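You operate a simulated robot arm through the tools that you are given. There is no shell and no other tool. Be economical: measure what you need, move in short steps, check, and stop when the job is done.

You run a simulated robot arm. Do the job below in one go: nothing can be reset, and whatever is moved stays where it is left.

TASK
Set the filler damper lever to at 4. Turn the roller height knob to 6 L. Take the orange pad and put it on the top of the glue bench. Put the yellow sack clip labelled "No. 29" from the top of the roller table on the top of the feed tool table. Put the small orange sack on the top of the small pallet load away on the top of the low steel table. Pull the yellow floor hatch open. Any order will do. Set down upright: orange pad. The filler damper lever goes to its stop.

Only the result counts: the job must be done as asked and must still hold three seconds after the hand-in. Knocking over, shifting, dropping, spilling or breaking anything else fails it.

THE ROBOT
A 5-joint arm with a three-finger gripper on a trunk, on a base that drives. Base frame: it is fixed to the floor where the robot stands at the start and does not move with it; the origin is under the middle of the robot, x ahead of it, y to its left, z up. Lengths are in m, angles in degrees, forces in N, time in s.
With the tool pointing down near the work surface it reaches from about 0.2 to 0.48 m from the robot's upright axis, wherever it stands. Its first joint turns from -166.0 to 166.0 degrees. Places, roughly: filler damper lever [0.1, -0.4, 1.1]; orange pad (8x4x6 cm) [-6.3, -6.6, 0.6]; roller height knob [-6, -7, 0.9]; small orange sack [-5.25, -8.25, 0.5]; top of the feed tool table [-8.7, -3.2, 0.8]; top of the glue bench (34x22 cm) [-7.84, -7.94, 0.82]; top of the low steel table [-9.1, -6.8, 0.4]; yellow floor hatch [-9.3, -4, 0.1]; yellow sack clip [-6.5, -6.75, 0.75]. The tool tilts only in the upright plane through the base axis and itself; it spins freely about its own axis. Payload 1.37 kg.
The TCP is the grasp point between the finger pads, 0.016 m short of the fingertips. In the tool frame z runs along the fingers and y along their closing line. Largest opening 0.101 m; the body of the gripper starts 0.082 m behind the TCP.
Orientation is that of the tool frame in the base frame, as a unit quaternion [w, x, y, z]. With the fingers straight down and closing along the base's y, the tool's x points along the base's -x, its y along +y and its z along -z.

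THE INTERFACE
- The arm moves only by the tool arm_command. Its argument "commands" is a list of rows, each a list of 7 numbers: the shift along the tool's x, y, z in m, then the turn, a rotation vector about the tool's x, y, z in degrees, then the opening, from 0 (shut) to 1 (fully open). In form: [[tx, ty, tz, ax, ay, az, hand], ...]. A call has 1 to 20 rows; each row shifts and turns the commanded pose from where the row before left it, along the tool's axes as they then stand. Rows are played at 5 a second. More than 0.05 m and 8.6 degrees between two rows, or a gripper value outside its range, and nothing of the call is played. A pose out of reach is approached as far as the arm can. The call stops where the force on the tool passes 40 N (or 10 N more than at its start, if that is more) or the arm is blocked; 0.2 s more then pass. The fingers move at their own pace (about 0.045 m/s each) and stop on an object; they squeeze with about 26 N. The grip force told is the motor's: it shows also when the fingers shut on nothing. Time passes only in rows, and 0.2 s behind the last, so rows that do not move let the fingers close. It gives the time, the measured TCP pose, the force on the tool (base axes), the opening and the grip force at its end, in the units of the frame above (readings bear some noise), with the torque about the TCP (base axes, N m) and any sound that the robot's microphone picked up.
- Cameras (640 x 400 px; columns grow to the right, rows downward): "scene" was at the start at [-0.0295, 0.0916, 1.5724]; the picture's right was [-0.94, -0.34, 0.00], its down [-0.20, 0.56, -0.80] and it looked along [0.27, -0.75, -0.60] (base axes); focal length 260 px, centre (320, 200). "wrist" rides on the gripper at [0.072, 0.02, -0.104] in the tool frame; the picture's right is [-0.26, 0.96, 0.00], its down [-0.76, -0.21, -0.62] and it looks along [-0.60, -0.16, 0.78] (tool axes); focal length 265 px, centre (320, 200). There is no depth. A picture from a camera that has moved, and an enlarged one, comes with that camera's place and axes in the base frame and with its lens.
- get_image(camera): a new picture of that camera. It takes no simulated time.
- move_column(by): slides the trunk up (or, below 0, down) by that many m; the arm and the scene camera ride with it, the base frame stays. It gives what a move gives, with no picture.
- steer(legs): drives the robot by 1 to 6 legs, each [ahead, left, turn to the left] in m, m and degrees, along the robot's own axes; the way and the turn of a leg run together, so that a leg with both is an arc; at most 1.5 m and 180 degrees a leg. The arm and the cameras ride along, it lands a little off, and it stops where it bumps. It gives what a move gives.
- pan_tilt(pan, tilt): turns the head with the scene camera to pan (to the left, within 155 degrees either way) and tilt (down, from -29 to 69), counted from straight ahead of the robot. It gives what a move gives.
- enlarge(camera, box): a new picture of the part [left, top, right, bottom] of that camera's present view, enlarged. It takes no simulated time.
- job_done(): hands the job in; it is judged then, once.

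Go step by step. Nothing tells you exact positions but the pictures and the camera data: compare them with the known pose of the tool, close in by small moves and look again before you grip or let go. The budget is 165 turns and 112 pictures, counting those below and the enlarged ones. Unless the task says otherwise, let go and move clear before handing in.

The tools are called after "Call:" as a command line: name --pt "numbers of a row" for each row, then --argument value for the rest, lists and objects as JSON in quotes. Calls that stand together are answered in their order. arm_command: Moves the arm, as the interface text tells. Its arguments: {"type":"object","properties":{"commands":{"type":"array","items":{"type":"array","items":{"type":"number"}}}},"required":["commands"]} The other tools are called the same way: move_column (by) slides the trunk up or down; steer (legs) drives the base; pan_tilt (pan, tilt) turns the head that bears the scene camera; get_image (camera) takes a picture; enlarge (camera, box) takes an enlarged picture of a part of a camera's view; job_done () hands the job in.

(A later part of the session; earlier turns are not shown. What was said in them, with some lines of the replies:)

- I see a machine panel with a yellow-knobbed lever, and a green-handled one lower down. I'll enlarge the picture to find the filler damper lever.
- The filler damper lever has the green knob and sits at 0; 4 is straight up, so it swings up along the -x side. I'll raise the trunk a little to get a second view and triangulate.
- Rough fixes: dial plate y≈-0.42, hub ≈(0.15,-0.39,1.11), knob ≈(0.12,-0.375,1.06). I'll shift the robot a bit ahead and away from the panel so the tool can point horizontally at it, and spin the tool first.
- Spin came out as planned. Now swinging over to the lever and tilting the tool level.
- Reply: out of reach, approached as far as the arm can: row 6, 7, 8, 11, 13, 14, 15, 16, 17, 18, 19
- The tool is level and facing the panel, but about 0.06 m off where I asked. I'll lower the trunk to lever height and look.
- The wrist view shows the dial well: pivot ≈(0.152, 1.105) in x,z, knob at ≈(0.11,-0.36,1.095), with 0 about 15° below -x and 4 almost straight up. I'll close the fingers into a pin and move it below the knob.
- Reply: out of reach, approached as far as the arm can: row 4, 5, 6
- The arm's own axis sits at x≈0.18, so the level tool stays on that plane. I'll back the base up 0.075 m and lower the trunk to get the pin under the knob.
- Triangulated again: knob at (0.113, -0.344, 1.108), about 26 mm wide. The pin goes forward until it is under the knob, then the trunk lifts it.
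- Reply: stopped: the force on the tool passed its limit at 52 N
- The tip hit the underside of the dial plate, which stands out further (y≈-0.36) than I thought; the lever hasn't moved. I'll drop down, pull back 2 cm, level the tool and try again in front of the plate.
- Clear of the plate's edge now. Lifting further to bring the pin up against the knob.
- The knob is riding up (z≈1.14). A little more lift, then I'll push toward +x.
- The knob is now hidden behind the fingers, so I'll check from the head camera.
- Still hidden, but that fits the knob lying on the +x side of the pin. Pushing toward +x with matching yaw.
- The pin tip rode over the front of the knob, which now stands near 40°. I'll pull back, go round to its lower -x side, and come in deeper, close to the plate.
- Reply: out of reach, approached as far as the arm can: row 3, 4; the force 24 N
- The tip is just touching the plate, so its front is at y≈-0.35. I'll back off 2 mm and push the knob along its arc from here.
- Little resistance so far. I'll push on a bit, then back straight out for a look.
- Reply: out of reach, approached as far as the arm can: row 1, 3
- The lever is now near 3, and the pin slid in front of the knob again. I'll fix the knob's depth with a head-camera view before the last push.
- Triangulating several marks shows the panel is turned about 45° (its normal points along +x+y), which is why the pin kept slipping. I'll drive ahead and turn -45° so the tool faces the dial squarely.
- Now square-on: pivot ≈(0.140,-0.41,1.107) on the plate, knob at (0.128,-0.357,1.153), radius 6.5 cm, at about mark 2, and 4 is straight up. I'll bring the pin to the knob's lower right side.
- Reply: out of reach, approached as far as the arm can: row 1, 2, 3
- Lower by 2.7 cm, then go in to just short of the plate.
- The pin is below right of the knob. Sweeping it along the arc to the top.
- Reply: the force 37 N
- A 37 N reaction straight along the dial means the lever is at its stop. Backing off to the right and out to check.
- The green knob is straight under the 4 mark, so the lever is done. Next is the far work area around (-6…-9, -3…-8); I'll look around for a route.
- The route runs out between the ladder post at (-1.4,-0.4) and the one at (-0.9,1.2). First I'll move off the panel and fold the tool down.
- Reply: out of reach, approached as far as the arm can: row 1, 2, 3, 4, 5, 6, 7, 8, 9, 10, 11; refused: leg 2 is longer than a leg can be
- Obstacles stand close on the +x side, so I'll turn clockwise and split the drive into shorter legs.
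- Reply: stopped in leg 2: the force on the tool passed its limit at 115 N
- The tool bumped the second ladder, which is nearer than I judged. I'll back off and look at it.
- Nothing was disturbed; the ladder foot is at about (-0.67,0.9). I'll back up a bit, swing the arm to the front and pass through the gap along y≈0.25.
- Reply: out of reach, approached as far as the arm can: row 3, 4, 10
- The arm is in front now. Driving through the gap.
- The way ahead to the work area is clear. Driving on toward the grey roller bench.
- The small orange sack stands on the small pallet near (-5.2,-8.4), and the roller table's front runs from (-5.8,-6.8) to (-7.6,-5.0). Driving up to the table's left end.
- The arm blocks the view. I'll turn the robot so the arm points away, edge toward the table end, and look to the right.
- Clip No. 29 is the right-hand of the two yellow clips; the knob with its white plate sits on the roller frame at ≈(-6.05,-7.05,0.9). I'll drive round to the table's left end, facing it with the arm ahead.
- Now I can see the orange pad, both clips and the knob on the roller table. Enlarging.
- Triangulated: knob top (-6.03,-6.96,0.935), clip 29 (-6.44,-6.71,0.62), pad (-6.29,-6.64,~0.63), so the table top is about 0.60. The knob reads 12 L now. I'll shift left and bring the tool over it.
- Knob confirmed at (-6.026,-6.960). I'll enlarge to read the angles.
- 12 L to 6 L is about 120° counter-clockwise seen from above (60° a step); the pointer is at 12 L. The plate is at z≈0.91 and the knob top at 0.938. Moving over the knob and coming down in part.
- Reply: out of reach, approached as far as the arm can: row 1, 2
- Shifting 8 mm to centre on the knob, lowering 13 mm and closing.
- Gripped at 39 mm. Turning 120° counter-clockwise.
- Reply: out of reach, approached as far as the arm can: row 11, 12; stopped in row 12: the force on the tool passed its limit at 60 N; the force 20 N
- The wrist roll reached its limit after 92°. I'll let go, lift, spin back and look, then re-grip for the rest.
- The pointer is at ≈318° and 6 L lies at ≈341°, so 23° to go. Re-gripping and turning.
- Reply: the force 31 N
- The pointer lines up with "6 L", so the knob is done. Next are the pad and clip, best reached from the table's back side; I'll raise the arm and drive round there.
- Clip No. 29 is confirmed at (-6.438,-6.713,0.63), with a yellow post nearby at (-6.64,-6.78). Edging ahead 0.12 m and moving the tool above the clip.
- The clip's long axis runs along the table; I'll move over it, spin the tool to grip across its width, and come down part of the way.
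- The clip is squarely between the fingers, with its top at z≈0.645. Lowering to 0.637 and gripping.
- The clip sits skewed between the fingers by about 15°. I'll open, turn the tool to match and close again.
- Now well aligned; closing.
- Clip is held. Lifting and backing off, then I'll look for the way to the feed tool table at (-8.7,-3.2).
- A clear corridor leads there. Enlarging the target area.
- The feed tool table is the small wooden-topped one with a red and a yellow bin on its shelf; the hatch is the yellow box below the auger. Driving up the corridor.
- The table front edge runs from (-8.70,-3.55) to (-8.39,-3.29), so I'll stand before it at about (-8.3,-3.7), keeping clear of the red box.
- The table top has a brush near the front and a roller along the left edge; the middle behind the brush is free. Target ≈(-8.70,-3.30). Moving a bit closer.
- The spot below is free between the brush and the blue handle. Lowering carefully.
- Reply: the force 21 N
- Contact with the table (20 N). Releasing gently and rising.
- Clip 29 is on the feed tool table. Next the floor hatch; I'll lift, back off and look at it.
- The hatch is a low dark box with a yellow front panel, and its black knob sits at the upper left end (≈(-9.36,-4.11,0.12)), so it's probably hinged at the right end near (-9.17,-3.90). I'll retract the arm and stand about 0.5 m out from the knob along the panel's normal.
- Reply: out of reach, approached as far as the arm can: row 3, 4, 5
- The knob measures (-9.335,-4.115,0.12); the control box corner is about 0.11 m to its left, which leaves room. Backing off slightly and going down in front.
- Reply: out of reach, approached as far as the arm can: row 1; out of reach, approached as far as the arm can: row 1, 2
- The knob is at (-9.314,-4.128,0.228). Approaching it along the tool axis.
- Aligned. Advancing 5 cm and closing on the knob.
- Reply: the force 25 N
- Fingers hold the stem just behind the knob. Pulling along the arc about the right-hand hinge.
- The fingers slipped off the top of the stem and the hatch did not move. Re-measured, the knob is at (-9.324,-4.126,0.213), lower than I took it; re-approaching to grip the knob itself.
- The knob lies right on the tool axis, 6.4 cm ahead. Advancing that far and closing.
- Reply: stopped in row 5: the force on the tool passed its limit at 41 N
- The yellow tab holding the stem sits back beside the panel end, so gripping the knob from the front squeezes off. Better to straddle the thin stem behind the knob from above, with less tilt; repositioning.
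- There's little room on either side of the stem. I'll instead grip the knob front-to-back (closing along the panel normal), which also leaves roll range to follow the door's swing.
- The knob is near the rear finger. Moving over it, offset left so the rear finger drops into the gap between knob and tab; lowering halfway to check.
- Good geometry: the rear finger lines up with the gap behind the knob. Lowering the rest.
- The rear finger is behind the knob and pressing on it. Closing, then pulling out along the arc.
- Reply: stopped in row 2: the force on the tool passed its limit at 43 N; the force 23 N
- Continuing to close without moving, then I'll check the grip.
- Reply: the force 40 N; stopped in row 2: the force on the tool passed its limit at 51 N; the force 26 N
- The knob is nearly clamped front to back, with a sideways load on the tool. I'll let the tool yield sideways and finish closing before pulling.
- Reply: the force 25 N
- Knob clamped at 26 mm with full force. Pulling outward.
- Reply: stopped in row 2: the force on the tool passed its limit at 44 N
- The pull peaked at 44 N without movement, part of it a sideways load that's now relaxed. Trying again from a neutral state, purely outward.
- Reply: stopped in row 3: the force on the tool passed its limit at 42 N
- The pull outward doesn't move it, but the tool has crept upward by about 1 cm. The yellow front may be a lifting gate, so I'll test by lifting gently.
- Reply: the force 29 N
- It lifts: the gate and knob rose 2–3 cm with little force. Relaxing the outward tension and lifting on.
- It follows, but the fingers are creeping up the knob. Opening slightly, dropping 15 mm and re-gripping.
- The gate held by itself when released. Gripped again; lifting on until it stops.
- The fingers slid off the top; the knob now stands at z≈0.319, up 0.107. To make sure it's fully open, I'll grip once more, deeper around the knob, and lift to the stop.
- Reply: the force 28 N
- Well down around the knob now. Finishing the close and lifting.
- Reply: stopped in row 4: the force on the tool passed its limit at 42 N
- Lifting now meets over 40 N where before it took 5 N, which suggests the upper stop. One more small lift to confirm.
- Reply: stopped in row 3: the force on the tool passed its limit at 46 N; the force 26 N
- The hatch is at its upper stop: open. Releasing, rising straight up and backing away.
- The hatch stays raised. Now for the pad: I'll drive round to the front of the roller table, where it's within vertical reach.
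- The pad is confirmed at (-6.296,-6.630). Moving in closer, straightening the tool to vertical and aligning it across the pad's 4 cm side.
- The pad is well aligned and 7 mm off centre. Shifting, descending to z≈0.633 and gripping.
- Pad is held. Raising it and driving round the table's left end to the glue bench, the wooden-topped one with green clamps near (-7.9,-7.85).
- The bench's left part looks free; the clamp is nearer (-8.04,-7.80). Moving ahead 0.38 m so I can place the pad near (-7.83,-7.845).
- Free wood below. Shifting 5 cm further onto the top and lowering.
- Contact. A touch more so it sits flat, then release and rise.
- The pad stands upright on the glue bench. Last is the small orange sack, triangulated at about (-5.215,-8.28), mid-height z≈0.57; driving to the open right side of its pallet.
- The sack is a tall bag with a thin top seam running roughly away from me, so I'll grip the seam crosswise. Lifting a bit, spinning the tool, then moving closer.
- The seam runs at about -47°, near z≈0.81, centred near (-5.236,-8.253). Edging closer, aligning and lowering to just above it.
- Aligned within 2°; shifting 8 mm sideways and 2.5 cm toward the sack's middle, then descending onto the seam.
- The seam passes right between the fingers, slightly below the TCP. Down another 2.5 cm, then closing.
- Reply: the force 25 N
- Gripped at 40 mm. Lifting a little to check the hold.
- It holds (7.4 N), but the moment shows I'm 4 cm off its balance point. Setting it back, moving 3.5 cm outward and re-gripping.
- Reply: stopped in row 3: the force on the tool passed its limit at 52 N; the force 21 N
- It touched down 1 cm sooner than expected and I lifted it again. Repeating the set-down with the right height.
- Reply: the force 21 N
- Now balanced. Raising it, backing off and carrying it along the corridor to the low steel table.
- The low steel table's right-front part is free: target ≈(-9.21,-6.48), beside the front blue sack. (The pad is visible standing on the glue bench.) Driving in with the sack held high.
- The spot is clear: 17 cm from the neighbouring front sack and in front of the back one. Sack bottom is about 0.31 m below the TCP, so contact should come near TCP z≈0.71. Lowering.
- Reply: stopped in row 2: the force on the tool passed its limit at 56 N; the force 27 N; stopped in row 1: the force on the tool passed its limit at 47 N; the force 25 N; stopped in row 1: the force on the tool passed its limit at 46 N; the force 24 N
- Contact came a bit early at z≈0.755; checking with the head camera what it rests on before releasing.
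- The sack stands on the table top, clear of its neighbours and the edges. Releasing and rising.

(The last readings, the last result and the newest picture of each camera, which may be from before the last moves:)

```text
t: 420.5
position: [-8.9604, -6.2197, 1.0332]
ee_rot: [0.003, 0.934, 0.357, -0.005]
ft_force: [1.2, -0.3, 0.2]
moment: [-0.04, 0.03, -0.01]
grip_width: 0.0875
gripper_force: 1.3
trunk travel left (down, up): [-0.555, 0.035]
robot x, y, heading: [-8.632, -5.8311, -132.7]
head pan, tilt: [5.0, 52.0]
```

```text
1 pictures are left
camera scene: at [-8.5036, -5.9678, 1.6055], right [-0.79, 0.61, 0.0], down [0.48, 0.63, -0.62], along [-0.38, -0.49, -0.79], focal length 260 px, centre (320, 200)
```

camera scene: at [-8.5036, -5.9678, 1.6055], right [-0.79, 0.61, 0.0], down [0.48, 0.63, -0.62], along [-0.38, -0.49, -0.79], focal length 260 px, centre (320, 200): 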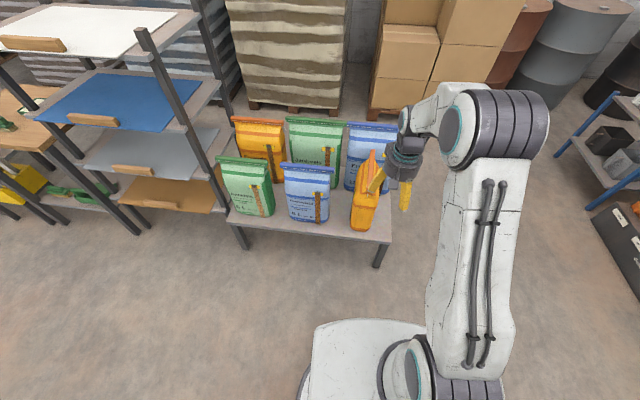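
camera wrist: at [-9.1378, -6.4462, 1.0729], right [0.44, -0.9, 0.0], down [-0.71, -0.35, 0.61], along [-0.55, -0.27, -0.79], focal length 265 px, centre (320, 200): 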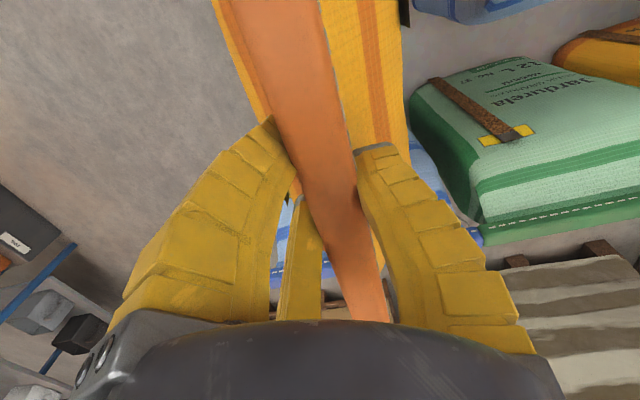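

The sack stands by itself on the low steel table. I'll use the last picture to confirm the hatch is still open.

Call:
pan_tilt --pan -115 --tilt 30

Call:
enlarge --camera "scene" --box '[230, 130, 430, 280]'

```text
t: 422.5
position: [-8.959, -6.2179, 1.0334]
ee_rot: [0.002, 0.934, 0.357, -0.005]
ft_force: [0.7, -0.9, 0.4]
moment: [0.0, 0.0, 0.0]
grip_width: 0.0874
gripper_force: 0.9
trunk travel left (down, up): [-0.555, 0.035]
robot x, y, heading: [-8.6308, -5.8326, -132.7]
head pan, tilt: [-115.0, 30.0]
```

```text
2.67 times, centred on (330, 205) of scene
camera zoom: at [-8.4932, -5.8254, 1.6377], right [0.92, 0.38, 0.0], down [0.19, -0.46, -0.87], along [-0.33, 0.8, -0.5], focal length 694 px, centre (293, 187)
```

zoom: 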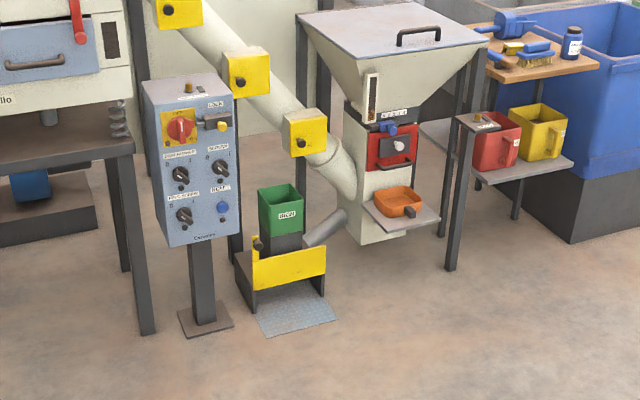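

The hatch is still raised, with the opening showing under it. The clip is visible on the feed tool table, so all six parts are done and I'm handing in.

Call:
job_done

```text
The job is handed in.
```

I finished all six parts and handed the job in:

- **Filler damper lever:** it is at 4, against its stop.
- **Roller height knob:** it points to 6 L.
- **Orange pad:** it stands upright on the glue bench.
- **Clip No. 29:** it lies on the feed tool table.
- **Small orange sack:** it stands on the low steel table.
- **Yellow floor hatch:** it is raised to its upper stop and stayed open after I let go.

While driving out at the start, the tool bumped a ladder once. Nothing looked moved or damaged in the picture afterwards.
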